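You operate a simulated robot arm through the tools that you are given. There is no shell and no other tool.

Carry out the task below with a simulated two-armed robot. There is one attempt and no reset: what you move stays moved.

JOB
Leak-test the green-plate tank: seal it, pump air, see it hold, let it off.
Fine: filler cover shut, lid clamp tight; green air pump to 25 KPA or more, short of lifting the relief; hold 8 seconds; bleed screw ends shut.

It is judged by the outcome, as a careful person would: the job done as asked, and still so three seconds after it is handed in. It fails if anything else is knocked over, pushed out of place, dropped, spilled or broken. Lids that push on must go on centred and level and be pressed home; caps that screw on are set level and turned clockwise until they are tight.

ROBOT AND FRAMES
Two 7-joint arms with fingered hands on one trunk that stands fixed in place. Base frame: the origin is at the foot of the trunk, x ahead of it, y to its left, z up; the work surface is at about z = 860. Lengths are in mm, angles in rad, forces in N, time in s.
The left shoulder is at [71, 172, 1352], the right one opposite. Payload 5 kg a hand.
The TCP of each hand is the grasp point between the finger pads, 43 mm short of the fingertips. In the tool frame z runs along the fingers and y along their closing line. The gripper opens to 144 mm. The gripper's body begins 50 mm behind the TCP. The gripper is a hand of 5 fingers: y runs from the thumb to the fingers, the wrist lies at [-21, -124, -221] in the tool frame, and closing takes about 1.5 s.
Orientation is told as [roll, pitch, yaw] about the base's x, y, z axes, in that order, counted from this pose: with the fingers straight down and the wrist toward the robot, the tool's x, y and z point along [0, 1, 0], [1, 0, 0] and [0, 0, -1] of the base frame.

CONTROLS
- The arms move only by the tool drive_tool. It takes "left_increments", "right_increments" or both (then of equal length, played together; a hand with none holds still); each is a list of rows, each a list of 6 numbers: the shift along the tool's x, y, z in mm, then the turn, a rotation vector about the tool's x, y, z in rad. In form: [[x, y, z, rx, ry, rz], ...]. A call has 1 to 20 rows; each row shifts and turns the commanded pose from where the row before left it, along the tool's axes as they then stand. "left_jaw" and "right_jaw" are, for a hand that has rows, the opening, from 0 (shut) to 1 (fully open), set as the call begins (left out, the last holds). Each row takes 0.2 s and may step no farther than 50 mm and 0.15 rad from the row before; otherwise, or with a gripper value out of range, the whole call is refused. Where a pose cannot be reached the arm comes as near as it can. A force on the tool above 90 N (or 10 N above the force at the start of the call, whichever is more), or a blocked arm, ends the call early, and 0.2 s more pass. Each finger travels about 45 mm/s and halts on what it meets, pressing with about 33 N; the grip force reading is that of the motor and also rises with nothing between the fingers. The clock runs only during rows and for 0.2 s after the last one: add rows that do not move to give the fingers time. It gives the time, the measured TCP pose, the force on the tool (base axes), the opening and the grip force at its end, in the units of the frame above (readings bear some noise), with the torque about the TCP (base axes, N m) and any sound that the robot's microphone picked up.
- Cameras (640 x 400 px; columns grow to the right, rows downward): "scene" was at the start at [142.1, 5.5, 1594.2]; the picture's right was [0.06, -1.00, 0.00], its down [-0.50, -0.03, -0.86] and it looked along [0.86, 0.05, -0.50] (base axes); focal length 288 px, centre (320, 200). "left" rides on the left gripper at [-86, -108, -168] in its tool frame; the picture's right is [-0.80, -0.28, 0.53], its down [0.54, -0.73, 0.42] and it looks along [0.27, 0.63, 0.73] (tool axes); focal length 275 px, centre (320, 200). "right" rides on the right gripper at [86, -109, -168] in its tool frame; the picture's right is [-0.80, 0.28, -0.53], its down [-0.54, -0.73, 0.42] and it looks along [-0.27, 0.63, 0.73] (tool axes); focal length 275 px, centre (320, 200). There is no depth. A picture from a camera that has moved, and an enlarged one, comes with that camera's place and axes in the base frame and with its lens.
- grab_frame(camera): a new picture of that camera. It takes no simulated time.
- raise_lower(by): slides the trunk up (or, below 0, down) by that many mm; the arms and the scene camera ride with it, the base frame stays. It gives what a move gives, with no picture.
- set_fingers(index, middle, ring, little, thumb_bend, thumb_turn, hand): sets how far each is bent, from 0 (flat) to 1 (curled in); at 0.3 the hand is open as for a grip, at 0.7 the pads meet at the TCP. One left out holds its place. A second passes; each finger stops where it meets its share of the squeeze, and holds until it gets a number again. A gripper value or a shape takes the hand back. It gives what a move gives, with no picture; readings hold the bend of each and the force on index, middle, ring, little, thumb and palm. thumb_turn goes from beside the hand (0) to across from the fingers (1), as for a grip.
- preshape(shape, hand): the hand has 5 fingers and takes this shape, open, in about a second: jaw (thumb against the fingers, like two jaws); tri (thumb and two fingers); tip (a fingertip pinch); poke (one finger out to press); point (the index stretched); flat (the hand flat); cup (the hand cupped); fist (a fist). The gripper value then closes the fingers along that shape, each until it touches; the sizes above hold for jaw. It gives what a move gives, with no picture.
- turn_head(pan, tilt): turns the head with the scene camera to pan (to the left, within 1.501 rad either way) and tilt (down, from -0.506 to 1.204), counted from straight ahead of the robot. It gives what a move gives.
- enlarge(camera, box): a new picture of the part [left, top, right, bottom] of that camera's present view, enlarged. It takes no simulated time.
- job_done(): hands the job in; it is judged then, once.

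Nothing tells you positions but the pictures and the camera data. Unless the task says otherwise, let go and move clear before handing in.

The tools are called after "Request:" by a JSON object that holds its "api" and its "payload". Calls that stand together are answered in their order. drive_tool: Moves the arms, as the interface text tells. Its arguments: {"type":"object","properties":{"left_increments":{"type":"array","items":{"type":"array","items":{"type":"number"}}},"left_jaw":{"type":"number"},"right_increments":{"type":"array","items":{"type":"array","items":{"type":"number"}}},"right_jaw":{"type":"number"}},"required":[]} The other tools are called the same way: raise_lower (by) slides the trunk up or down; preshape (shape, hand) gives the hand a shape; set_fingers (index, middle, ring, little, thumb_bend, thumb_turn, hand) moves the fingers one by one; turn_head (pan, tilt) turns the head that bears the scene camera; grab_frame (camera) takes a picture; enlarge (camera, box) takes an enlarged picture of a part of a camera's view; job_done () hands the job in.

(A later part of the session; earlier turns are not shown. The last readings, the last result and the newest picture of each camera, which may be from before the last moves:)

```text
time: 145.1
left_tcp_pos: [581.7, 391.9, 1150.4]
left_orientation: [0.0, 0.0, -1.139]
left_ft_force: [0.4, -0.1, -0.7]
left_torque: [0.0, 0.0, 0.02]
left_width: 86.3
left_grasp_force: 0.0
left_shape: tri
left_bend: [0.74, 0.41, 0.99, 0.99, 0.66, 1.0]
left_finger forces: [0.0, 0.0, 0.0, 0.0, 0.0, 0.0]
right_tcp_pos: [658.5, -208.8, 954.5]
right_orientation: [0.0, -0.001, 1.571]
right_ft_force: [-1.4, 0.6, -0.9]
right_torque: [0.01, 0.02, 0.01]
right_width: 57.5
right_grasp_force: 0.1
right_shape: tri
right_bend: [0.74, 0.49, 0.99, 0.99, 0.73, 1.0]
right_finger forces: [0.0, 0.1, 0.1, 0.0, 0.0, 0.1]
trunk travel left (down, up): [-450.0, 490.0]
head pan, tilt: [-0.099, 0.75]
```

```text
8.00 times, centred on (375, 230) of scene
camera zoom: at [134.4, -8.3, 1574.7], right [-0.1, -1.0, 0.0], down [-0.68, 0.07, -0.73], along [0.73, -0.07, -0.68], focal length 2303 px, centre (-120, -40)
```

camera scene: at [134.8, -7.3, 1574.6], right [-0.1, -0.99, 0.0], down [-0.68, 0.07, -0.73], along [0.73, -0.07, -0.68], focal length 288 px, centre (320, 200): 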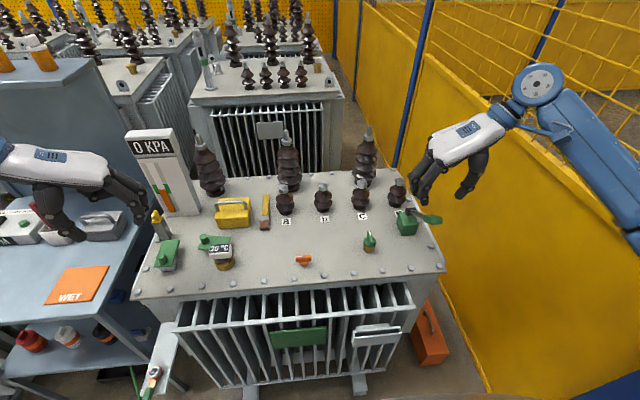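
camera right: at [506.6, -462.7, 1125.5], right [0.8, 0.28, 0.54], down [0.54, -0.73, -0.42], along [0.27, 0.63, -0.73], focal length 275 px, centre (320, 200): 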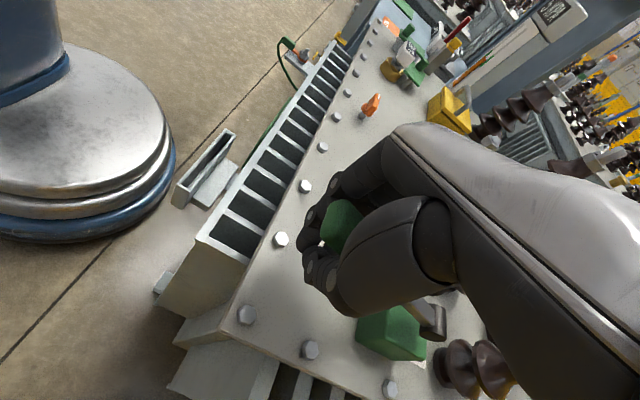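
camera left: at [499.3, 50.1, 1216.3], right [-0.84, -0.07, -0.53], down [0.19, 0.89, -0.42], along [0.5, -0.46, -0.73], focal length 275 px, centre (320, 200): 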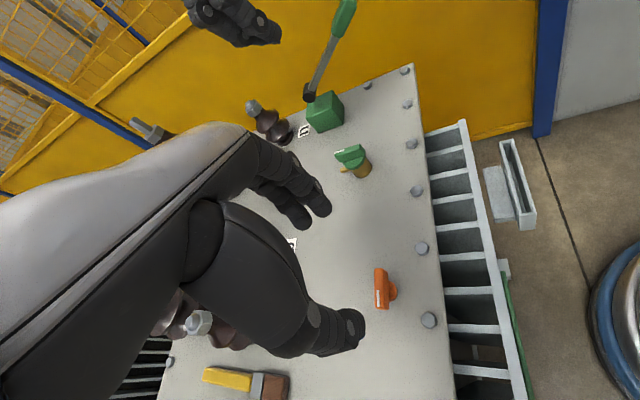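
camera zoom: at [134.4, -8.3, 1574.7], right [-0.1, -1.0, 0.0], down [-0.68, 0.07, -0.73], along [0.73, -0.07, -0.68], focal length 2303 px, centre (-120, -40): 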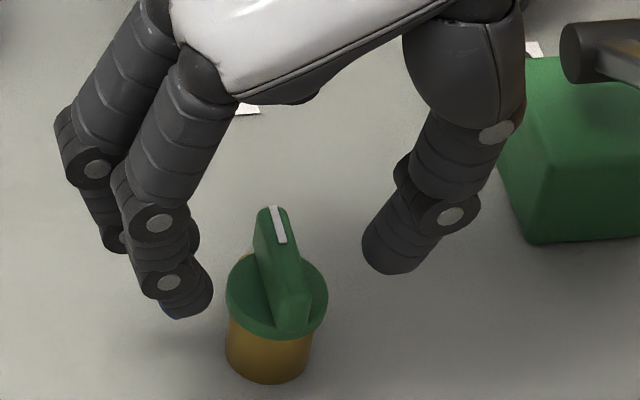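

Request:
{"api": "drive_tool", "payload": {"right_increments": [[0, 0, -2, 0, 0, 0], [0, 0, 0, 0, 0, 0], [0, 0, 0, 0, 0, 0], [0, 0, 0, 0, 0, 0], [0, 0, 0, 0, 0, 0], [0, 0, 0, 0, 0, 0], [0, 0, 0, 0, 0, 0], [0, 0, 0, 0, 0, 0]], "right_jaw": 0.0}}

Request:
{"api": "enlarge", "payload": {"camera": "right", "box": [220, 180, 360, 320]}}

Request:
{"api": "enlarge", "payload": {"camera": "scene", "box": [345, 205, 405, 255]}}

```text
time: 146.9
left_tcp_pos: [581.2, 391.6, 1150.4]
left_orientation: [0.0, 0.0, -1.139]
left_ft_force: [-0.4, -0.4, 0.0]
left_torque: [0.02, -0.01, -0.01]
left_width: 86.3
left_grasp_force: 0.1
left_shape: tri
left_bend: [0.74, 0.41, 0.99, 0.99, 0.66, 1.0]
left_finger forces: [0.1, 0.1, 0.1, 0.1, 0.0, 0.1]
right_tcp_pos: [658.0, -208.6, 955.9]
right_orientation: [0.001, -0.001, 1.569]
right_ft_force: [0.1, -0.9, 2.7]
right_torque: [-0.06, 0.06, -0.03]
right_width: 5.0
right_grasp_force: 32.9
right_shape: tri
right_bend: [0.71, 0.69, 1.0, 1.0, 0.72, 1.0]
right_finger forces: [12.7, 11.7, 0.0, 0.1, 25.4, 0.0]
trunk travel left (down, up): [-450.0, 490.0]
head pan, tilt: [-0.099, 0.75]
```

```text
2.86 times, centred on (290, 250) of right
camera zoom: at [571.8, -317.9, 1122.5], right [0.8, 0.28, 0.53], down [0.54, -0.73, -0.42], along [0.27, 0.63, -0.73], focal length 786 px, centre (406, 57)
```

zoom: 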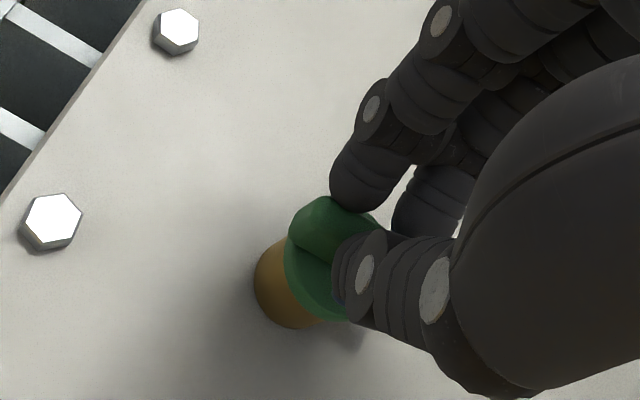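

```text
8.00 times, centred on (375, 230) of scene
camera zoom: at [133.9, -8.3, 1574.7], right [-0.1, -1.0, 0.0], down [-0.68, 0.07, -0.73], along [0.73, -0.07, -0.68], focal length 2303 px, centre (-120, -40)
```

zoom: 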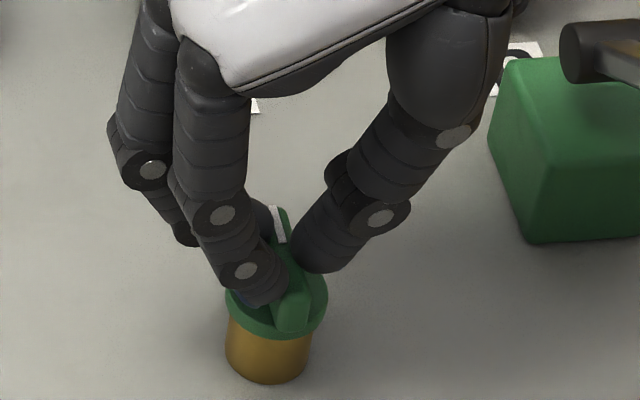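

A proper three-finger grip this time. I turn counter-clockwise to open the bleed, watching the gauge.

Request:
{"api": "drive_tool", "payload": {"right_increments": [[0, 0, 0, 0, 0, -0.08], [0, 0, 0, 0, 0, -0.08], [0, 0, 0, 0, 0, -0.08], [0, 0, 0, 0, 0, -0.08], [0, 0, 0, 0, 0, -0.08]]}}

Request:
{"api": "enlarge", "payload": {"camera": "scene", "box": [345, 205, 405, 255]}}

Request:
{"api": "enlarge", "payload": {"camera": "scene", "box": [120, 120, 220, 220]}}

```text
time: 148.1
left_tcp_pos: [580.7, 391.1, 1151.5]
left_orientation: [-0.001, 0.0, -1.141]
left_ft_force: [0.0, -0.9, -0.6]
left_torque: [0.02, 0.04, 0.03]
left_width: 86.4
left_grasp_force: 0.1
left_shape: tri
left_bend: [0.74, 0.41, 0.99, 0.99, 0.66, 1.0]
left_finger forces: [0.1, 0.1, 0.1, 0.0, 0.0, 0.0]
right_tcp_pos: [658.0, -208.5, 959.5]
right_orientation: [-0.003, -0.003, 1.969]
right_ft_force: [3.3, -3.4, 18.6]
right_torque: [-0.18, -0.15, -0.06]
right_width: 4.7
right_grasp_force: 33.5
right_shape: tri
right_bend: [0.71, 0.71, 1.0, 1.0, 0.74, 1.0]
right_finger forces: [0.0, 16.6, 0.0, 0.0, 40.6, 0.0]
trunk travel left (down, up): [-450.0, 490.0]
head pan, tilt: [-0.099, 0.75]
```

```text
8.00 times, centred on (375, 230) of scene
camera zoom: at [132.8, -8.4, 1575.1], right [-0.1, -0.99, 0.0], down [-0.68, 0.07, -0.73], along [0.73, -0.07, -0.68], focal length 2303 px, centre (-120, -40)
```

zoom: 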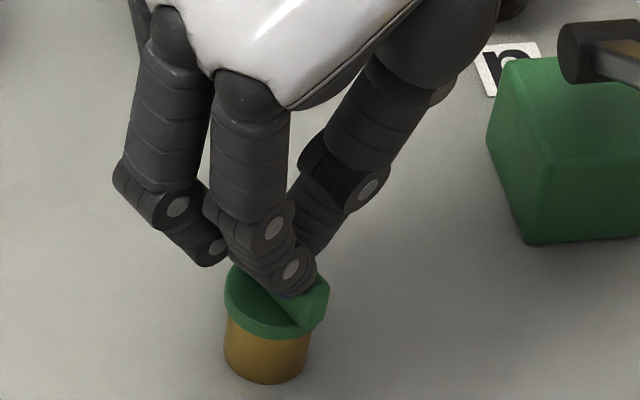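

```text
4.00 times, centred on (170, 170) of scene
camera zoom: at [132.8, -8.4, 1575.1], right [-0.1, -0.99, 0.0], down [-0.68, 0.07, -0.73], along [0.73, -0.07, -0.68], focal length 1151 px, centre (920, 320)
```

zoom: 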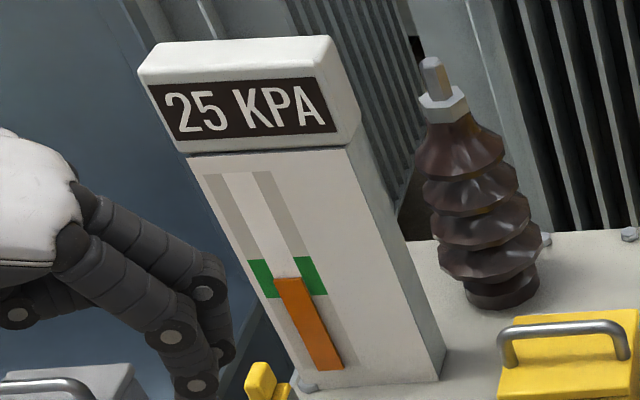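

The knob turns and rises slightly. I continue opening, following it upward.

Request:
{"api": "drive_tool", "payload": {"right_increments": [[0, 0, -1.5, 0, 0, -0.08], [0, 0, -1, 0, 0, -0.08], [0, 0, -0.5, 0, 0, -0.08], [0, 0, -0.5, 0, 0, -0.08]]}}

Request:
{"api": "enlarge", "payload": {"camera": "scene", "box": [345, 205, 405, 255]}}

Request:
{"api": "enlarge", "payload": {"camera": "scene", "box": [120, 120, 220, 220]}}

```text
time: 149.1
left_tcp_pos: [582.2, 391.6, 1150.5]
left_orientation: [0.0, 0.002, -1.139]
left_ft_force: [0.4, 0.0, 0.8]
left_torque: [-0.01, 0.02, -0.04]
left_width: 85.9
left_grasp_force: 0.0
left_shape: tri
left_bend: [0.74, 0.41, 0.99, 0.99, 0.66, 1.0]
left_finger forces: [0.0, 0.0, 0.0, 0.0, 0.2, 0.1]
right_tcp_pos: [657.7, -209.8, 960.4]
right_orientation: [-0.001, -0.001, 2.291]
right_ft_force: [1.2, -5.1, 1.6]
right_torque: [-0.21, 0.01, -0.03]
right_width: 4.4
right_grasp_force: 33.2
right_shape: tri
right_bend: [0.71, 0.71, 1.0, 1.0, 0.73, 1.0]
right_finger forces: [0.1, 12.9, 0.0, 0.0, 31.6, 0.0]
trunk travel left (down, up): [-450.0, 490.0]
head pan, tilt: [-0.099, 0.75]
```

```text
8.00 times, centred on (375, 230) of scene
camera zoom: at [134.6, -8.7, 1574.5], right [-0.1, -0.99, 0.0], down [-0.68, 0.07, -0.73], along [0.73, -0.07, -0.68], focal length 2303 px, centre (-120, -40)
```

zoom: 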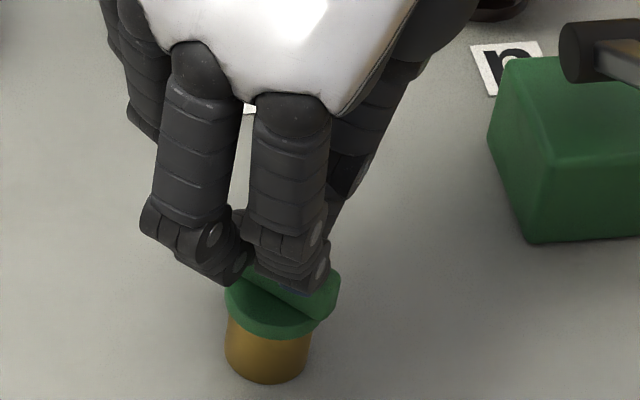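

```text
4.00 times, centred on (170, 170) of scene
camera zoom: at [134.6, -8.7, 1574.5], right [-0.1, -0.99, 0.0], down [-0.68, 0.07, -0.73], along [0.73, -0.07, -0.68], focal length 1151 px, centre (920, 320)
```

zoom: 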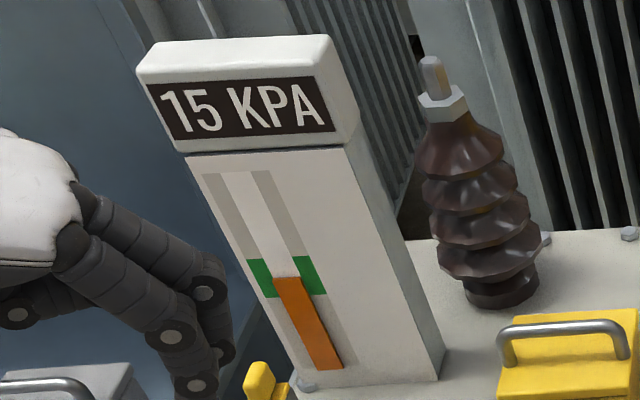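

The bleed is open: 15 KPA and falling. I hold here until it reads zero.

Request:
{"api": "drive_tool", "payload": {"right_increments": [[0, 0, 0, 0, 0, 0], [0, 0, 0, 0, 0, 0], [0, 0, 0, 0, 0, 0], [0, 0, 0, 0, 0, 0], [0, 0, 0, 0, 0, 0], [0, 0, 0, 0, 0, 0], [0, 0, 0, 0, 0, 0], [0, 0, 0, 0, 0, 0], [0, 0, 0, 0, 0, 0], [0, 0, 0, 0, 0, 0]]}}

Request:
{"api": "enlarge", "payload": {"camera": "scene", "box": [120, 120, 220, 220]}}

```text
time: 151.3
left_tcp_pos: [579.7, 390.5, 1150.1]
left_orientation: [0.0, 0.002, -1.14]
left_ft_force: [0.0, 0.9, -0.2]
left_torque: [-0.02, 0.02, -0.01]
left_width: 86.4
left_grasp_force: 0.0
left_shape: tri
left_bend: [0.74, 0.41, 0.99, 0.99, 0.66, 1.0]
left_finger forces: [0.1, 0.1, 0.1, 0.0, 0.0, 0.0]
right_tcp_pos: [657.7, -209.6, 961.4]
right_orientation: [-0.001, -0.002, 2.289]
right_ft_force: [-1.7, -6.0, -5.7]
right_torque: [-0.25, 0.15, -0.02]
right_width: 3.9
right_grasp_force: 33.1
right_shape: tri
right_bend: [0.71, 0.7, 1.0, 1.0, 0.73, 1.0]
right_finger forces: [0.1, 11.2, 0.0, 0.0, 23.2, 0.1]
trunk travel left (down, up): [-450.0, 490.0]
head pan, tilt: [-0.099, 0.75]
```

```text
4.00 times, centred on (170, 170) of scene
camera zoom: at [134.7, -9.1, 1574.6], right [-0.1, -1.0, 0.0], down [-0.68, 0.07, -0.73], along [0.73, -0.07, -0.68], focal length 1151 px, centre (920, 320)
```

zoom: 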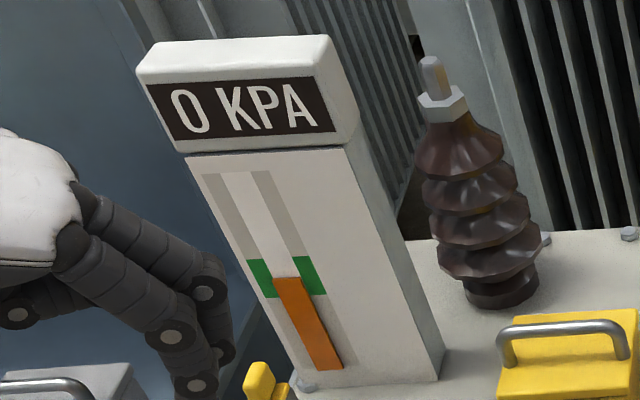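

0 KPA. Looking back at the stroke-by-stroke readings, the display seems to move only in steps of 5 while partial strokes add proportionally, so the true pressure at "25" may have been a little short of 25. I'll let it empty fully, shut the bleed, and repeat the test more carefully with margin. First wait a bit, then turn the bleed clockwise shut.

Request:
{"api": "drive_tool", "payload": {"right_increments": [[0, 0, 0, 0, 0, 0], [0, 0, 0, 0, 0, 0], [0, 0, 0, 0, 0, 0], [0, 0, 0, 0, 0, 0], [0, 0, 0, 0, 0, 0], [0, 0, 0, 0, 0, 0], [0, 0, 0, 0, 0, 0], [0, 0, 0, 0, 0, 0], [0, 0, 0, 0, 0, 0], [0, 0, 0, 0, 0, 0], [0, 0, 0, 0, 0, 0], [0, 0, 0, 0, 0, 0], [0, 0, 0, 0, 0, 0], [0, 0, 0, 0, 0, 0], [0, 0, 0, 0, 0, 0]]}}

Request:
{"api": "drive_tool", "payload": {"right_increments": [[0, 0, 0.5, 0, 0, 0.08], [0, 0, 0.5, 0, 0, 0.08], [0, 0, 0.5, 0, 0, 0.08], [0, 0, 0.5, 0, 0, 0.08], [0, 0, 0.5, 0, 0, 0.08], [0, 0, 0.5, 0, 0, 0.08], [0, 0, 0, 0, 0, 0.08], [0, 0, 0, 0, 0, 0.08]]}}

Request:
{"api": "enlarge", "payload": {"camera": "scene", "box": [345, 205, 405, 255]}}

```text
time: 154.5
left_tcp_pos: [581.0, 391.1, 1151.2]
left_orientation: [0.0, 0.002, -1.14]
left_ft_force: [-0.1, 0.7, 0.0]
left_torque: [0.01, -0.01, 0.0]
left_width: 86.1
left_grasp_force: 0.1
left_shape: tri
left_bend: [0.74, 0.41, 0.99, 0.99, 0.66, 1.0]
left_finger forces: [0.0, 0.1, 0.0, 0.0, 0.0, 0.0]
right_tcp_pos: [658.2, -209.3, 961.0]
right_orientation: [-0.001, -0.002, 2.288]
right_ft_force: [-0.7, -6.1, -6.8]
right_torque: [-0.22, 0.12, 0.0]
right_width: 4.1
right_grasp_force: 33.3
right_shape: tri
right_bend: [0.71, 0.7, 1.0, 1.0, 0.73, 1.0]
right_finger forces: [0.1, 11.1, 0.0, 0.0, 23.4, 0.0]
trunk travel left (down, up): [-450.0, 490.0]
head pan, tilt: [-0.099, 0.75]
```

```text
time: 156.3
left_tcp_pos: [579.7, 391.6, 1150.1]
left_orientation: [0.003, -0.001, -1.136]
left_ft_force: [-0.2, -0.4, 0.6]
left_torque: [0.0, -0.01, -0.01]
left_width: 86.4
left_grasp_force: 0.0
left_shape: tri
left_bend: [0.74, 0.41, 0.99, 0.99, 0.66, 1.0]
left_finger forces: [0.1, 0.1, 0.1, 0.0, 0.0, 0.0]
right_tcp_pos: [657.9, -209.0, 959.7]
right_orientation: [-0.004, -0.002, 1.647]
right_ft_force: [5.0, -3.6, 26.3]
right_torque: [-0.24, -0.39, -0.01]
right_width: 4.3
right_grasp_force: 32.7
right_shape: tri
right_bend: [0.71, 0.71, 1.0, 1.0, 0.73, 1.0]
right_finger forces: [0.1, 19.7, 0.1, 0.0, 40.6, 0.0]
trunk travel left (down, up): [-450.0, 490.0]
head pan, tilt: [-0.099, 0.75]
```

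```text
8.00 times, centred on (375, 230) of scene
camera zoom: at [132.1, -7.9, 1575.1], right [-0.1, -1.0, 0.0], down [-0.68, 0.07, -0.73], along [0.73, -0.07, -0.68], focal length 2303 px, centre (-120, -40)
```

zoom: 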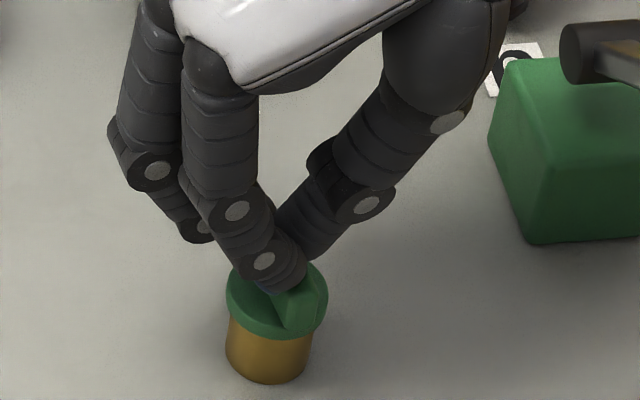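

Request:
{"api": "drive_tool", "payload": {"right_increments": [[0, 0, -2, 0, 0, 0.05], [0, 0, -1, 0, 0, 0.06], [0, 0, 0, 0, 0, 0.06], [0, 0, 0, 0, 0, 0.06], [0, 0, 0, 0, 0, 0.06]]}}

Request:
{"api": "enlarge", "payload": {"camera": "scene", "box": [345, 205, 405, 255]}}

```text
time: 157.5
left_tcp_pos: [580.4, 393.1, 1150.8]
left_orientation: [0.001, 0.0, -1.139]
left_ft_force: [1.0, 0.7, -0.4]
left_torque: [0.02, -0.03, 0.01]
left_width: 86.5
left_grasp_force: 0.1
left_shape: tri
left_bend: [0.74, 0.41, 0.99, 0.99, 0.66, 1.0]
left_finger forces: [0.0, 0.0, 0.0, 0.1, 0.0, 0.1]
right_tcp_pos: [658.6, -208.0, 958.4]
right_orientation: [0.001, -0.004, 1.362]
right_ft_force: [1.9, 2.3, 3.9]
right_torque: [0.16, -0.19, 0.38]
right_width: 4.4
right_grasp_force: 32.8
right_shape: tri
right_bend: [0.71, 0.71, 1.0, 1.0, 0.73, 1.0]
right_finger forces: [0.1, 21.7, 0.0, 0.0, 23.2, 0.1]
trunk travel left (down, up): [-450.0, 490.0]
head pan, tilt: [-0.099, 0.75]
```

```text
8.00 times, centred on (375, 230) of scene
camera zoom: at [133.7, -8.0, 1574.6], right [-0.1, -1.0, 0.0], down [-0.68, 0.07, -0.73], along [0.73, -0.07, -0.68], focal length 2303 px, centre (-120, -40)
```

zoom: 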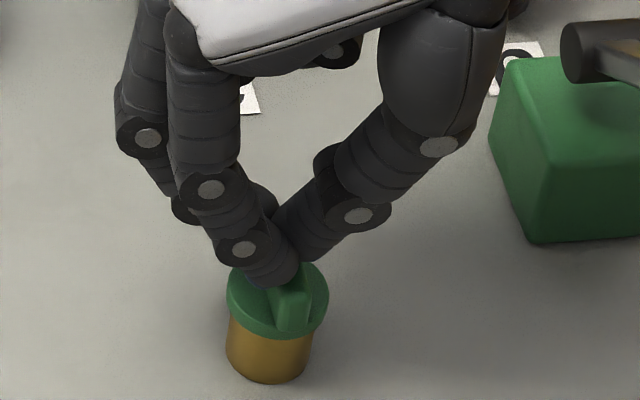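

The bleed is back at its stop. I re-grip squarely and tighten it firmly.

Request:
{"api": "drive_tool", "payload": {"right_increments": [[0, 0, 0, 0, 0, 0], [0, 0, 0, 0, 0, 0], [0, 0, 0, 0, 0, 0], [0, 0, 0, 0, 0, 0], [0, 0, 0, 0, 0, 0], [0, 0, 1, 0, 0, -0.1], [0, 0, 1, 0, 0, -0.11], [0, 0, 0, 0, 0, 0]], "right_jaw": 0.4}}

Request:
{"api": "enlarge", "payload": {"camera": "scene", "box": [345, 205, 405, 255]}}

Request:
{"api": "enlarge", "payload": {"camera": "right", "box": [220, 180, 360, 320]}}

```text
time: 159.3
left_tcp_pos: [580.8, 391.3, 1151.3]
left_orientation: [0.0, 0.001, -1.14]
left_ft_force: [0.5, -0.5, -0.6]
left_torque: [0.0, -0.01, 0.0]
left_width: 86.3
left_grasp_force: 0.0
left_shape: tri
left_bend: [0.74, 0.41, 0.99, 0.99, 0.66, 1.0]
left_finger forces: [0.0, 0.1, 0.0, 0.0, 0.1, 0.1]
right_tcp_pos: [658.1, -207.6, 959.0]
right_orientation: [0.0, -0.001, 1.569]
right_ft_force: [-0.1, 1.3, 0.1]
right_torque: [-0.01, 0.0, 0.02]
right_width: 57.3
right_grasp_force: 0.1
right_shape: tri
right_bend: [0.74, 0.49, 0.99, 0.99, 0.73, 1.0]
right_finger forces: [0.0, 0.0, 0.0, 0.0, 0.0, 0.0]
trunk travel left (down, up): [-450.0, 490.0]
head pan, tilt: [-0.099, 0.75]
```

```text
8.00 times, centred on (375, 230) of scene
camera zoom: at [133.8, -8.4, 1574.7], right [-0.1, -0.99, 0.0], down [-0.68, 0.07, -0.73], along [0.73, -0.07, -0.68], focal length 2303 px, centre (-120, -40)
```

zoom: 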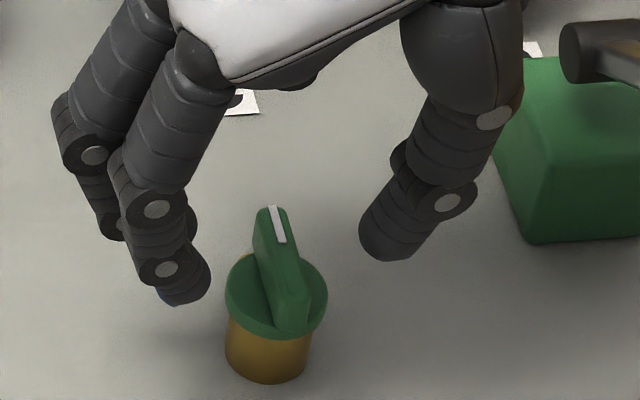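

```text
2.86 times, centred on (290, 250) of right
camera zoom: at [572.9, -317.0, 1125.5], right [0.8, 0.28, 0.53], down [0.54, -0.73, -0.42], along [0.27, 0.63, -0.73], focal length 786 px, centre (406, 57)
```

zoom: 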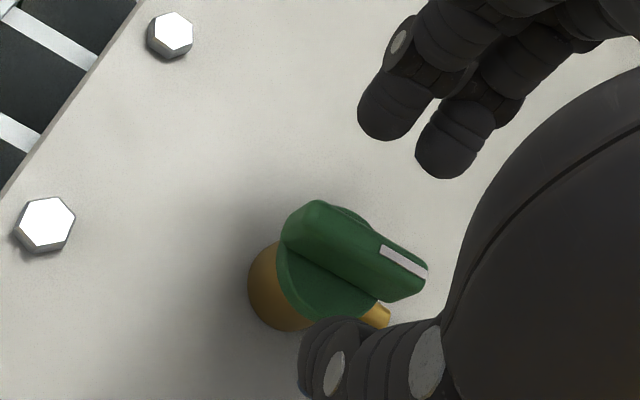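

Request:
{"api": "drive_tool", "payload": {"right_increments": [[0, -1, 3, 0, 0, 0], [0, 0, 0, 0, 0, 0], [0, 0, 0, 0, 0, 0], [0, 0, 0, 0, 0, 0], [0, 0, 0, 0, 0, 0], [0, 0, 0, 0, 0, 0], [0, 0, 0, 0, 0, 0], [0, 0, 0, 0, 0, 0]], "right_jaw": 0.0}}

Request:
{"api": "drive_tool", "payload": {"right_increments": [[0, 0, 0, 0, 0, 0.06], [0, 0, 0, 0, 0, 0.06], [0, 0, 0, 0, 0, 0.06], [0, 0, 0, 0, 0, 0.06], [0, 0, 0, 0, 0, 0.06]]}}

Request:
{"api": "enlarge", "payload": {"camera": "scene", "box": [345, 205, 405, 255]}}

```text
time: 161.1
left_tcp_pos: [581.3, 392.0, 1149.7]
left_orientation: [0.0, 0.001, -1.138]
left_ft_force: [0.8, 0.3, 0.1]
left_torque: [0.01, 0.0, 0.04]
left_width: 86.2
left_grasp_force: 0.1
left_shape: tri
left_bend: [0.74, 0.41, 0.99, 0.99, 0.66, 1.0]
left_finger forces: [0.1, 0.1, 0.1, 0.0, 0.0, 0.1]
right_tcp_pos: [658.7, -209.3, 957.0]
right_orientation: [0.0, -0.001, 1.569]
right_ft_force: [-0.8, -1.0, 3.2]
right_torque: [-0.08, 0.07, 0.03]
right_width: 5.4
right_grasp_force: 32.9
right_shape: tri
right_bend: [0.71, 0.69, 1.0, 1.0, 0.72, 1.0]
right_finger forces: [12.7, 11.7, 0.0, 0.0, 25.4, 0.0]
trunk travel left (down, up): [-450.0, 490.0]
head pan, tilt: [-0.099, 0.75]
```

```text
time: 162.3
left_tcp_pos: [578.5, 393.0, 1150.9]
left_orientation: [0.001, -0.002, -1.137]
left_ft_force: [-0.1, 0.6, -0.2]
left_torque: [0.01, -0.02, 0.02]
left_width: 86.2
left_grasp_force: 0.0
left_shape: tri
left_bend: [0.74, 0.41, 0.99, 0.99, 0.66, 1.0]
left_finger forces: [0.0, 0.1, 0.1, 0.0, 0.0, 0.0]
right_tcp_pos: [657.6, -208.3, 958.9]
right_orientation: [-0.003, -0.005, 1.268]
right_ft_force: [-2.6, 4.1, 26.1]
right_torque: [0.16, -0.19, 0.47]
right_width: 5.3
right_grasp_force: 33.3
right_shape: tri
right_bend: [0.71, 0.67, 1.0, 1.0, 0.73, 1.0]
right_finger forces: [0.0, 28.1, 0.0, 0.0, 38.3, 0.0]
trunk travel left (down, up): [-450.0, 490.0]
head pan, tilt: [-0.099, 0.75]
```

```text
8.00 times, centred on (375, 230) of scene
camera zoom: at [131.1, -7.0, 1575.3], right [-0.1, -1.0, 0.0], down [-0.68, 0.07, -0.73], along [0.73, -0.07, -0.68], focal length 2303 px, centre (-120, -40)
```

zoom: 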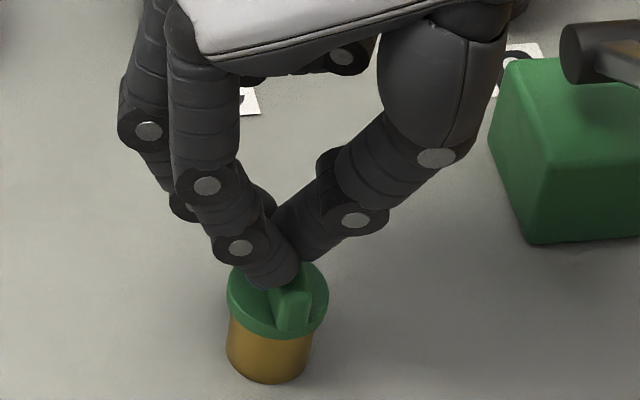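

The bleed is firmly shut at its stop (same pointer position as at the start). Now I release it and return to the pump, which springs up by itself, so pushing down from above is enough.

Request:
{"api": "drive_tool", "payload": {"right_increments": [[0, 0, 0, 0, 0, 0], [0, 0, 0, 0, 0, 0], [0, 0, 0, 0, 0, 0], [0, 0, 0, 0, 0, 0], [0, 0, 0, 0, 0, 0], [0, 0, -30, 0, 0, 0], [0, 0, -40, 0, 0, 0], [0, 0, -40, 0, 0, 0], [0, 0, -40, 0, 0, -0.1], [0, 0, -20, 0, 0, -0.1], [0, 0, 0, 0, 0, -0.1]], "right_jaw": 0.6}}

Request:
{"api": "enlarge", "payload": {"camera": "scene", "box": [345, 190, 465, 260]}}

```text
time: 164.7
left_tcp_pos: [581.7, 391.1, 1149.9]
left_orientation: [0.001, -0.001, -1.139]
left_ft_force: [0.7, 0.5, -0.9]
left_torque: [0.0, -0.01, 0.01]
left_width: 86.3
left_grasp_force: 0.0
left_shape: tri
left_bend: [0.74, 0.41, 0.99, 0.99, 0.66, 1.0]
left_finger forces: [0.0, 0.0, 0.0, 0.1, 0.0, 0.0]
right_tcp_pos: [660.1, -208.1, 1125.4]
right_orientation: [0.002, -0.002, 1.569]
right_ft_force: [0.0, -0.5, 0.5]
right_torque: [0.0, 0.03, 0.03]
right_width: 86.0
right_grasp_force: 0.1
right_shape: tri
right_bend: [0.74, 0.41, 0.99, 0.99, 0.66, 1.0]
right_finger forces: [0.0, 0.0, 0.1, 0.0, 0.1, 0.1]
trunk travel left (down, up): [-450.0, 490.0]
head pan, tilt: [-0.099, 0.75]
```

```text
5.33 times, centred on (405, 225) of scene
camera zoom: at [134.7, -8.2, 1574.6], right [-0.1, -0.99, 0.0], down [-0.68, 0.07, -0.73], along [0.73, -0.07, -0.68], focal length 1535 px, centre (-133, 67)
```

zoom: 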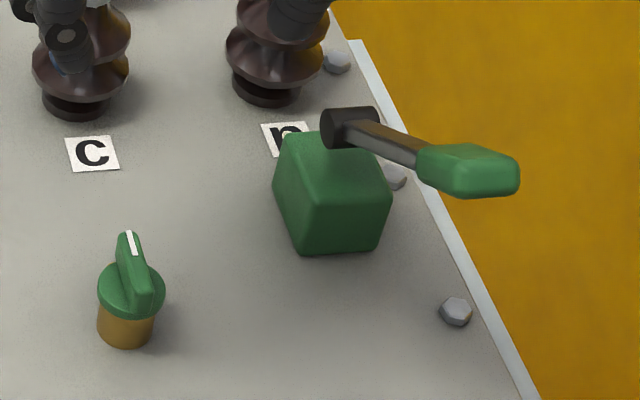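

Request:
{"api": "drive_tool", "payload": {"right_increments": [[10, -36.8, 0, 0, 0, 0], [10, -36.8, 0, 0, 0, 0], [10, -36.8, 0, 0, 0, 0], [10, -36.8, 0, 0, 0, 0], [0, 0, 35, 0, 0, 0], [0, 0, 35, 0, 0, 0], [0, 0, 35, 0, 0, 0], [0, 0, 8, 0, 0, 0]]}}

Request:
{"api": "enlarge", "payload": {"camera": "scene", "box": [390, 170, 490, 260]}}

Request:
{"api": "enlarge", "payload": {"camera": "scene", "box": [120, 120, 220, 220]}}

```text
time: 166.5
left_tcp_pos: [581.2, 391.7, 1149.1]
left_orientation: [0.0, 0.0, -1.139]
left_ft_force: [0.1, 0.6, 0.4]
left_torque: [0.01, 0.03, -0.01]
left_width: 86.2
left_grasp_force: 0.0
left_shape: tri
left_bend: [0.74, 0.41, 0.99, 0.99, 0.66, 1.0]
left_finger forces: [0.1, 0.1, 0.0, 0.1, 0.0, 0.0]
right_tcp_pos: [618.8, -355.1, 1010.8]
right_orientation: [0.0, 0.0, 1.569]
right_ft_force: [0.3, 0.7, -1.3]
right_torque: [-0.03, 0.02, 0.03]
right_width: 86.3
right_grasp_force: 0.1
right_shape: tri
right_bend: [0.74, 0.41, 0.99, 0.99, 0.66, 1.0]
right_finger forces: [0.0, 0.0, 0.0, 0.0, 0.1, 0.0]
trunk travel left (down, up): [-450.0, 490.0]
head pan, tilt: [-0.099, 0.75]
```

```text
4.44 times, centred on (440, 215) of scene
camera zoom: at [134.5, -7.8, 1574.7], right [-0.1, -0.99, 0.0], down [-0.68, 0.07, -0.73], along [0.73, -0.07, -0.68], focal length 1279 px, centre (-213, 133)
```

zoom: 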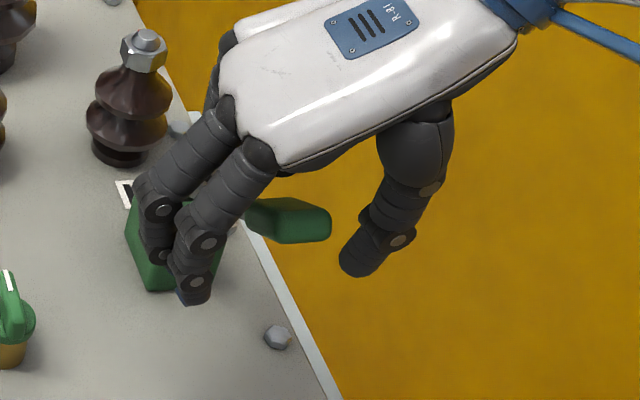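

```text
4.00 times, centred on (170, 170) of scene
camera zoom: at [134.5, -7.8, 1574.7], right [-0.1, -0.99, 0.0], down [-0.68, 0.07, -0.73], along [0.73, -0.07, -0.68], focal length 1151 px, centre (920, 320)
```

zoom: 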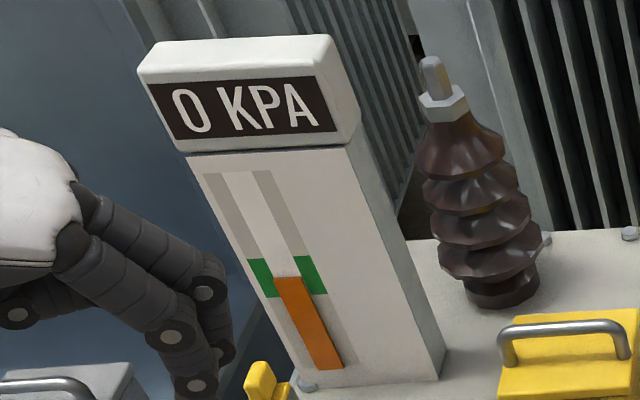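

Request:
{"api": "drive_tool", "payload": {"right_increments": [[2, 0, 8, 0, 0, 0], [3, 0, 8, 0, 0, 0]]}}

Request:
{"api": "enlarge", "payload": {"camera": "scene", "box": [135, 130, 195, 160]}}

Request:
{"api": "drive_tool", "payload": {"right_increments": [[4, 0, 10, 0, 0, 0]]}}

Request:
{"api": "enlarge", "payload": {"camera": "scene", "box": [135, 130, 195, 160]}}

Request:
{"api": "drive_tool", "payload": {"right_increments": [[4, 0, 10, 0, 0, 0]]}}

Request:
{"api": "enlarge", "payload": {"camera": "scene", "box": [135, 130, 195, 160]}}

```text
time: 167.1
left_tcp_pos: [582.1, 391.8, 1150.1]
left_orientation: [-0.001, 0.002, -1.139]
left_ft_force: [-0.2, -0.6, -0.4]
left_torque: [-0.01, -0.01, 0.0]
left_width: 86.3
left_grasp_force: 0.2
left_shape: tri
left_bend: [0.74, 0.41, 0.99, 0.99, 0.66, 1.0]
left_finger forces: [0.1, 0.0, 0.1, 0.1, 0.1, 0.0]
right_tcp_pos: [613.8, -356.8, 995.6]
right_orientation: [0.0, -0.002, 1.568]
right_ft_force: [-0.2, 0.1, 0.2]
right_torque: [0.0, -0.01, 0.0]
right_width: 86.0
right_grasp_force: 0.0
right_shape: tri
right_bend: [0.74, 0.41, 0.99, 0.99, 0.66, 1.0]
right_finger forces: [0.0, 0.1, 0.2, 0.1, 0.0, 0.0]
trunk travel left (down, up): [-450.0, 490.0]
head pan, tilt: [-0.099, 0.75]
```

```text
10.67 times, centred on (165, 145) of scene
camera zoom: at [134.1, -8.2, 1574.7], right [-0.1, -1.0, 0.0], down [-0.68, 0.07, -0.73], along [0.73, -0.07, -0.68], focal length 3070 px, centre (1973, 787)
```

zoom: 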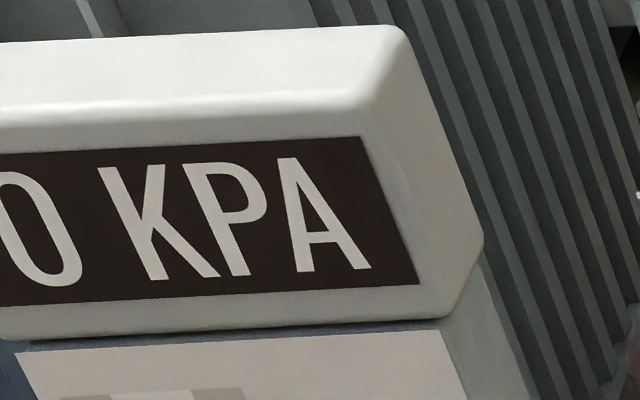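

```text
time: 167.5
left_tcp_pos: [581.7, 391.3, 1149.9]
left_orientation: [0.0, 0.0, -1.138]
left_ft_force: [0.6, 0.3, 0.3]
left_torque: [0.01, -0.01, -0.01]
left_width: 86.4
left_grasp_force: 0.0
left_shape: tri
left_bend: [0.74, 0.41, 0.99, 0.99, 0.66, 1.0]
left_finger forces: [0.1, 0.1, 0.0, 0.0, 0.0, 0.0]
right_tcp_pos: [609.9, -355.4, 985.9]
right_orientation: [-0.002, -0.001, 1.57]
right_ft_force: [2.0, 1.3, 2.6]
right_torque: [0.02, -0.02, 0.0]
right_width: 86.3
right_grasp_force: 0.1
right_shape: tri
right_bend: [0.74, 0.41, 0.99, 0.99, 0.66, 1.0]
right_finger forces: [0.1, 0.0, 2.7, 0.0, 0.1, 0.0]
trunk travel left (down, up): [-450.0, 490.0]
head pan, tilt: [-0.099, 0.75]
```

```text
10.67 times, centred on (165, 145) of scene
camera zoom: at [133.9, -8.4, 1574.8], right [-0.1, -1.0, 0.0], down [-0.68, 0.07, -0.73], along [0.73, -0.07, -0.68], focal length 3070 px, centre (1973, 787)
```

zoom: 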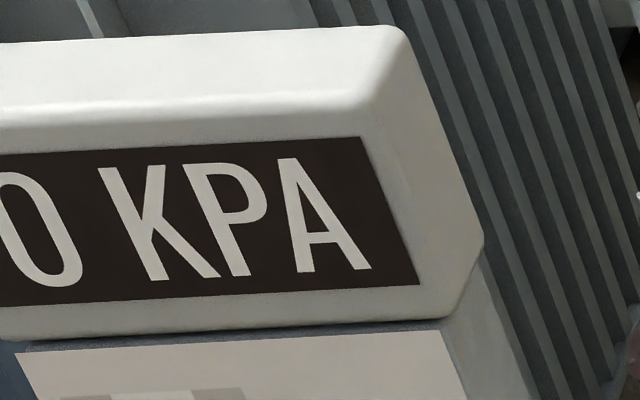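

```text
time: 167.9
left_tcp_pos: [580.9, 391.4, 1150.3]
left_orientation: [0.0, 0.0, -1.14]
left_ft_force: [0.6, -0.1, -0.1]
left_torque: [0.03, 0.0, 0.0]
left_width: 86.5
left_grasp_force: 0.1
left_shape: tri
left_bend: [0.74, 0.41, 0.99, 0.99, 0.66, 1.0]
left_finger forces: [0.0, 0.1, 0.0, 0.1, 0.1, 0.1]
right_tcp_pos: [606.1, -356.8, 976.4]
right_orientation: [0.0, -0.002, 1.569]
right_ft_force: [0.0, 1.2, 3.3]
right_torque: [0.04, -0.13, 0.06]
right_width: 86.2
right_grasp_force: 0.0
right_shape: tri
right_bend: [0.74, 0.41, 0.99, 0.99, 0.66, 1.0]
right_finger forces: [0.0, 0.1, 3.3, 0.0, 0.1, 0.0]
trunk travel left (down, up): [-450.0, 490.0]
head pan, tilt: [-0.099, 0.75]
```

```text
10.67 times, centred on (165, 145) of scene
camera zoom: at [133.8, -8.3, 1574.8], right [-0.1, -1.0, 0.0], down [-0.68, 0.07, -0.73], along [0.73, -0.07, -0.68], focal length 3070 px, centre (1973, 787)
```

zoom: 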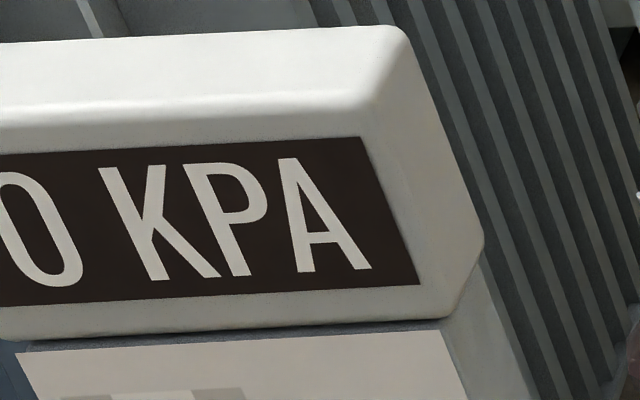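

Request:
{"api": "drive_tool", "payload": {"right_increments": [[3, 0, 8, 0, 0, 0]]}}

Request:
{"api": "enlarge", "payload": {"camera": "scene", "box": [120, 125, 190, 165]}}

Request:
{"api": "drive_tool", "payload": {"right_increments": [[3, 0, 8, 0, 0, 0]]}}

Request:
{"api": "enlarge", "payload": {"camera": "scene", "box": [120, 125, 190, 165]}}

Request:
{"api": "drive_tool", "payload": {"right_increments": [[3, 0, 8, 0, 0, 0]]}}

Request:
{"api": "enlarge", "payload": {"camera": "scene", "box": [120, 125, 190, 165]}}

```text
time: 168.3
left_tcp_pos: [581.6, 391.2, 1150.5]
left_orientation: [0.0, 0.0, -1.138]
left_ft_force: [0.7, 1.0, 0.0]
left_torque: [0.0, 0.03, -0.01]
left_width: 86.4
left_grasp_force: 0.1
left_shape: tri
left_bend: [0.74, 0.41, 0.99, 0.99, 0.66, 1.0]
left_finger forces: [0.0, 0.0, 0.0, 0.0, 0.1, 0.0]
right_tcp_pos: [602.1, -356.9, 969.9]
right_orientation: [0.0, -0.002, 1.569]
right_ft_force: [-0.1, 1.0, 4.7]
right_torque: [0.08, -0.17, 0.07]
right_width: 86.5
right_grasp_force: 0.0
right_shape: tri
right_bend: [0.74, 0.41, 0.99, 0.99, 0.66, 1.0]
right_finger forces: [0.1, 0.1, 4.2, 0.0, 0.0, 0.0]
trunk travel left (down, up): [-450.0, 490.0]
head pan, tilt: [-0.099, 0.75]
```

```text
9.14 times, centred on (155, 145) of scene
camera zoom: at [133.7, -8.1, 1574.8], right [-0.1, -1.0, 0.0], down [-0.68, 0.07, -0.73], along [0.73, -0.07, -0.68], focal length 2632 px, centre (1829, 703)
```

zoom: 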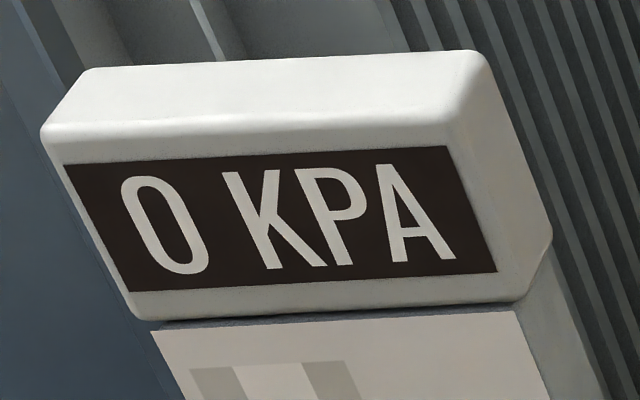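

```text
time: 168.7
left_tcp_pos: [580.4, 391.2, 1149.1]
left_orientation: [0.001, -0.002, -1.14]
left_ft_force: [0.4, 0.0, 0.5]
left_torque: [-0.01, -0.01, 0.02]
left_width: 86.3
left_grasp_force: 0.1
left_shape: tri
left_bend: [0.74, 0.41, 0.99, 0.99, 0.66, 1.0]
left_finger forces: [0.1, 0.0, 0.0, 0.1, 0.0, 0.0]
right_tcp_pos: [598.3, -356.3, 961.2]
right_orientation: [0.0, -0.001, 1.569]
right_ft_force: [-0.6, 1.6, 5.2]
right_torque: [0.07, -0.2, 0.06]
right_width: 86.1
right_grasp_force: 0.0
right_shape: tri
right_bend: [0.74, 0.41, 0.99, 0.99, 0.66, 1.0]
right_finger forces: [0.1, 0.1, 4.9, 0.0, 0.0, 0.1]
trunk travel left (down, up): [-450.0, 490.0]
head pan, tilt: [-0.099, 0.75]
```

```text
9.14 times, centred on (155, 145) of scene
camera zoom: at [133.6, -8.1, 1574.8], right [-0.1, -1.0, 0.0], down [-0.68, 0.07, -0.73], along [0.73, -0.07, -0.68], focal length 2632 px, centre (1829, 703)
```

zoom: 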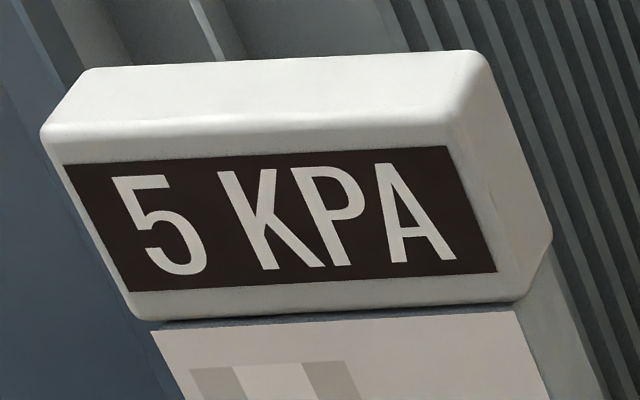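

```text
time: 169.1
left_tcp_pos: [581.5, 391.3, 1149.4]
left_orientation: [0.0, 0.001, -1.14]
left_ft_force: [0.1, -0.6, 1.1]
left_torque: [0.01, -0.02, -0.03]
left_width: 86.4
left_grasp_force: 0.1
left_shape: tri
left_bend: [0.74, 0.41, 0.99, 0.99, 0.66, 1.0]
left_finger forces: [0.1, 0.0, 0.1, 0.0, 0.0, 0.0]
right_tcp_pos: [595.8, -357.8, 955.5]
right_orientation: [0.0, -0.001, 1.57]
right_ft_force: [2.9, 0.8, 4.7]
right_torque: [0.07, -0.13, 0.0]
right_width: 86.3
right_grasp_force: 0.2
right_shape: tri
right_bend: [0.74, 0.41, 0.99, 0.99, 0.66, 1.0]
right_finger forces: [0.0, 0.0, 5.4, 0.0, 0.1, 0.0]
trunk travel left (down, up): [-450.0, 490.0]
head pan, tilt: [-0.099, 0.75]
```

```text
9.14 times, centred on (155, 145) of scene
camera zoom: at [134.2, -8.2, 1574.7], right [-0.1, -1.0, 0.0], down [-0.68, 0.07, -0.73], along [0.73, -0.07, -0.68], focal length 2632 px, centre (1829, 703)
```

zoom: 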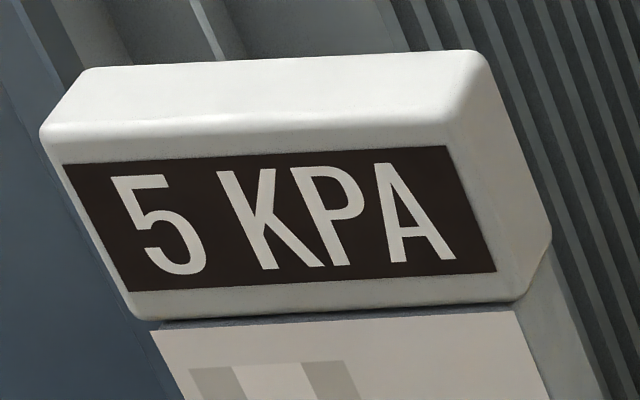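

Between 970 and 961 the display jumped straight from 0 to 5. Now I test partial strokes that stay below the top, to see whether they accumulate.

Request:
{"api": "drive_tool", "payload": {"right_increments": [[-5, 0, -12, 0, 0, 0], [-5, 0, -12, 0, 0, 0], [0, 0, 0, 0, 0, 0], [5, 0, 12, 0, 0, 0], [5, 0, 12, 0, 0, 0]]}}

Request:
{"api": "enlarge", "payload": {"camera": "scene", "box": [120, 125, 190, 165]}}

Request:
{"api": "drive_tool", "payload": {"right_increments": [[-5, 0, -12, 0, 0, 0], [-5, 0, -12, 0, 0, 0], [0, 0, 0, 0, 0, 0], [5, 0, 12, 0, 0, 0], [5, 0, 12, 0, 0, 0]]}}

Request:
{"api": "enlarge", "payload": {"camera": "scene", "box": [120, 125, 190, 165]}}

Request:
{"api": "drive_tool", "payload": {"right_increments": [[-5, 0, -12, 0, 0, 0], [-5, 0, -12, 0, 0, 0], [0, 0, 0, 0, 0, 0], [5, 0, 12, 0, 0, 0], [5, 0, 12, 0, 0, 0]]}}

Request:
{"api": "enlarge", "payload": {"camera": "scene", "box": [120, 125, 190, 165]}}

```text
time: 170.3
left_tcp_pos: [581.9, 391.2, 1150.0]
left_orientation: [0.002, 0.001, -1.138]
left_ft_force: [-0.3, -0.1, -0.6]
left_torque: [-0.01, 0.02, -0.02]
left_width: 86.2
left_grasp_force: 0.0
left_shape: tri
left_bend: [0.74, 0.41, 0.99, 0.99, 0.66, 1.0]
left_finger forces: [0.0, 0.0, 0.0, 0.1, 0.0, 0.0]
right_tcp_pos: [595.2, -356.1, 953.0]
right_orientation: [-0.001, -0.002, 1.569]
right_ft_force: [2.4, -1.2, 4.4]
right_torque: [0.08, -0.16, -0.03]
right_width: 86.4
right_grasp_force: 0.1
right_shape: tri
right_bend: [0.74, 0.41, 0.99, 0.99, 0.66, 1.0]
right_finger forces: [0.1, 0.0, 5.2, 0.1, 0.0, 0.0]
trunk travel left (down, up): [-450.0, 490.0]
head pan, tilt: [-0.099, 0.75]
```

```text
9.14 times, centred on (155, 145) of scene
camera zoom: at [134.1, -8.3, 1574.8], right [-0.1, -1.0, 0.0], down [-0.68, 0.07, -0.73], along [0.73, -0.07, -0.68], focal length 2632 px, centre (1829, 703)
```

zoom: 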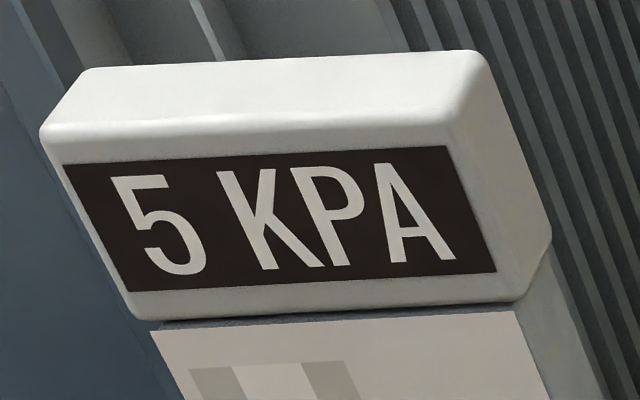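

```text
time: 171.5
left_tcp_pos: [582.0, 392.3, 1150.2]
left_orientation: [0.001, -0.001, -1.138]
left_ft_force: [0.3, -0.5, -0.7]
left_torque: [-0.01, 0.02, 0.02]
left_width: 86.3
left_grasp_force: 0.0
left_shape: tri
left_bend: [0.74, 0.41, 0.99, 0.99, 0.66, 1.0]
left_finger forces: [0.1, 0.0, 0.0, 0.0, 0.1, 0.0]
right_tcp_pos: [596.8, -355.5, 953.9]
right_orientation: [0.0, -0.003, 1.57]
right_ft_force: [0.5, -1.0, 5.2]
right_torque: [0.13, -0.17, -0.07]
right_width: 86.2
right_grasp_force: 0.2
right_shape: tri
right_bend: [0.74, 0.41, 0.99, 0.99, 0.66, 1.0]
right_finger forces: [0.1, 0.0, 5.6, 0.0, 0.0, 0.1]
trunk travel left (down, up): [-450.0, 490.0]
head pan, tilt: [-0.099, 0.75]
```

```text
9.14 times, centred on (155, 145) of scene
camera zoom: at [134.0, -8.2, 1574.8], right [-0.1, -1.0, 0.0], down [-0.68, 0.07, -0.73], along [0.73, -0.07, -0.68], focal length 2632 px, centre (1829, 703)
```

zoom: 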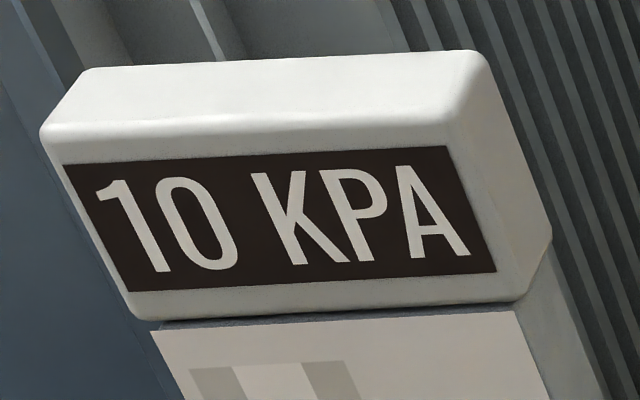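

```text
time: 172.7
left_tcp_pos: [581.4, 391.1, 1150.8]
left_orientation: [0.001, 0.0, -1.14]
left_ft_force: [0.6, 0.5, -0.2]
left_torque: [-0.04, 0.01, 0.01]
left_width: 86.5
left_grasp_force: 0.1
left_shape: tri
left_bend: [0.74, 0.41, 0.99, 0.99, 0.66, 1.0]
left_finger forces: [0.1, 0.0, 0.0, 0.0, 0.1, 0.1]
right_tcp_pos: [596.4, -355.9, 951.6]
right_orientation: [0.001, -0.002, 1.57]
right_ft_force: [1.2, 0.2, 5.0]
right_torque: [0.09, -0.17, -0.02]
right_width: 86.5
right_grasp_force: 0.1
right_shape: tri
right_bend: [0.74, 0.41, 0.99, 0.99, 0.66, 1.0]
right_finger forces: [0.0, 0.1, 5.6, 0.0, 0.1, 0.0]
trunk travel left (down, up): [-450.0, 490.0]
head pan, tilt: [-0.099, 0.75]
```

```text
9.14 times, centred on (155, 145) of scene
camera zoom: at [134.2, -8.2, 1574.8], right [-0.1, -1.0, 0.0], down [-0.68, 0.07, -0.73], along [0.73, -0.07, -0.68], focal length 2632 px, centre (1829, 703)
```

zoom: 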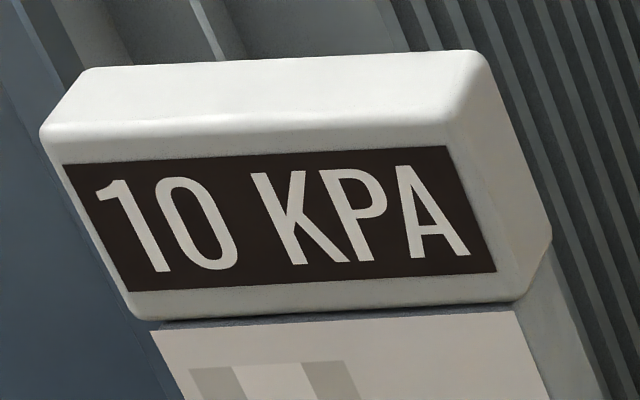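

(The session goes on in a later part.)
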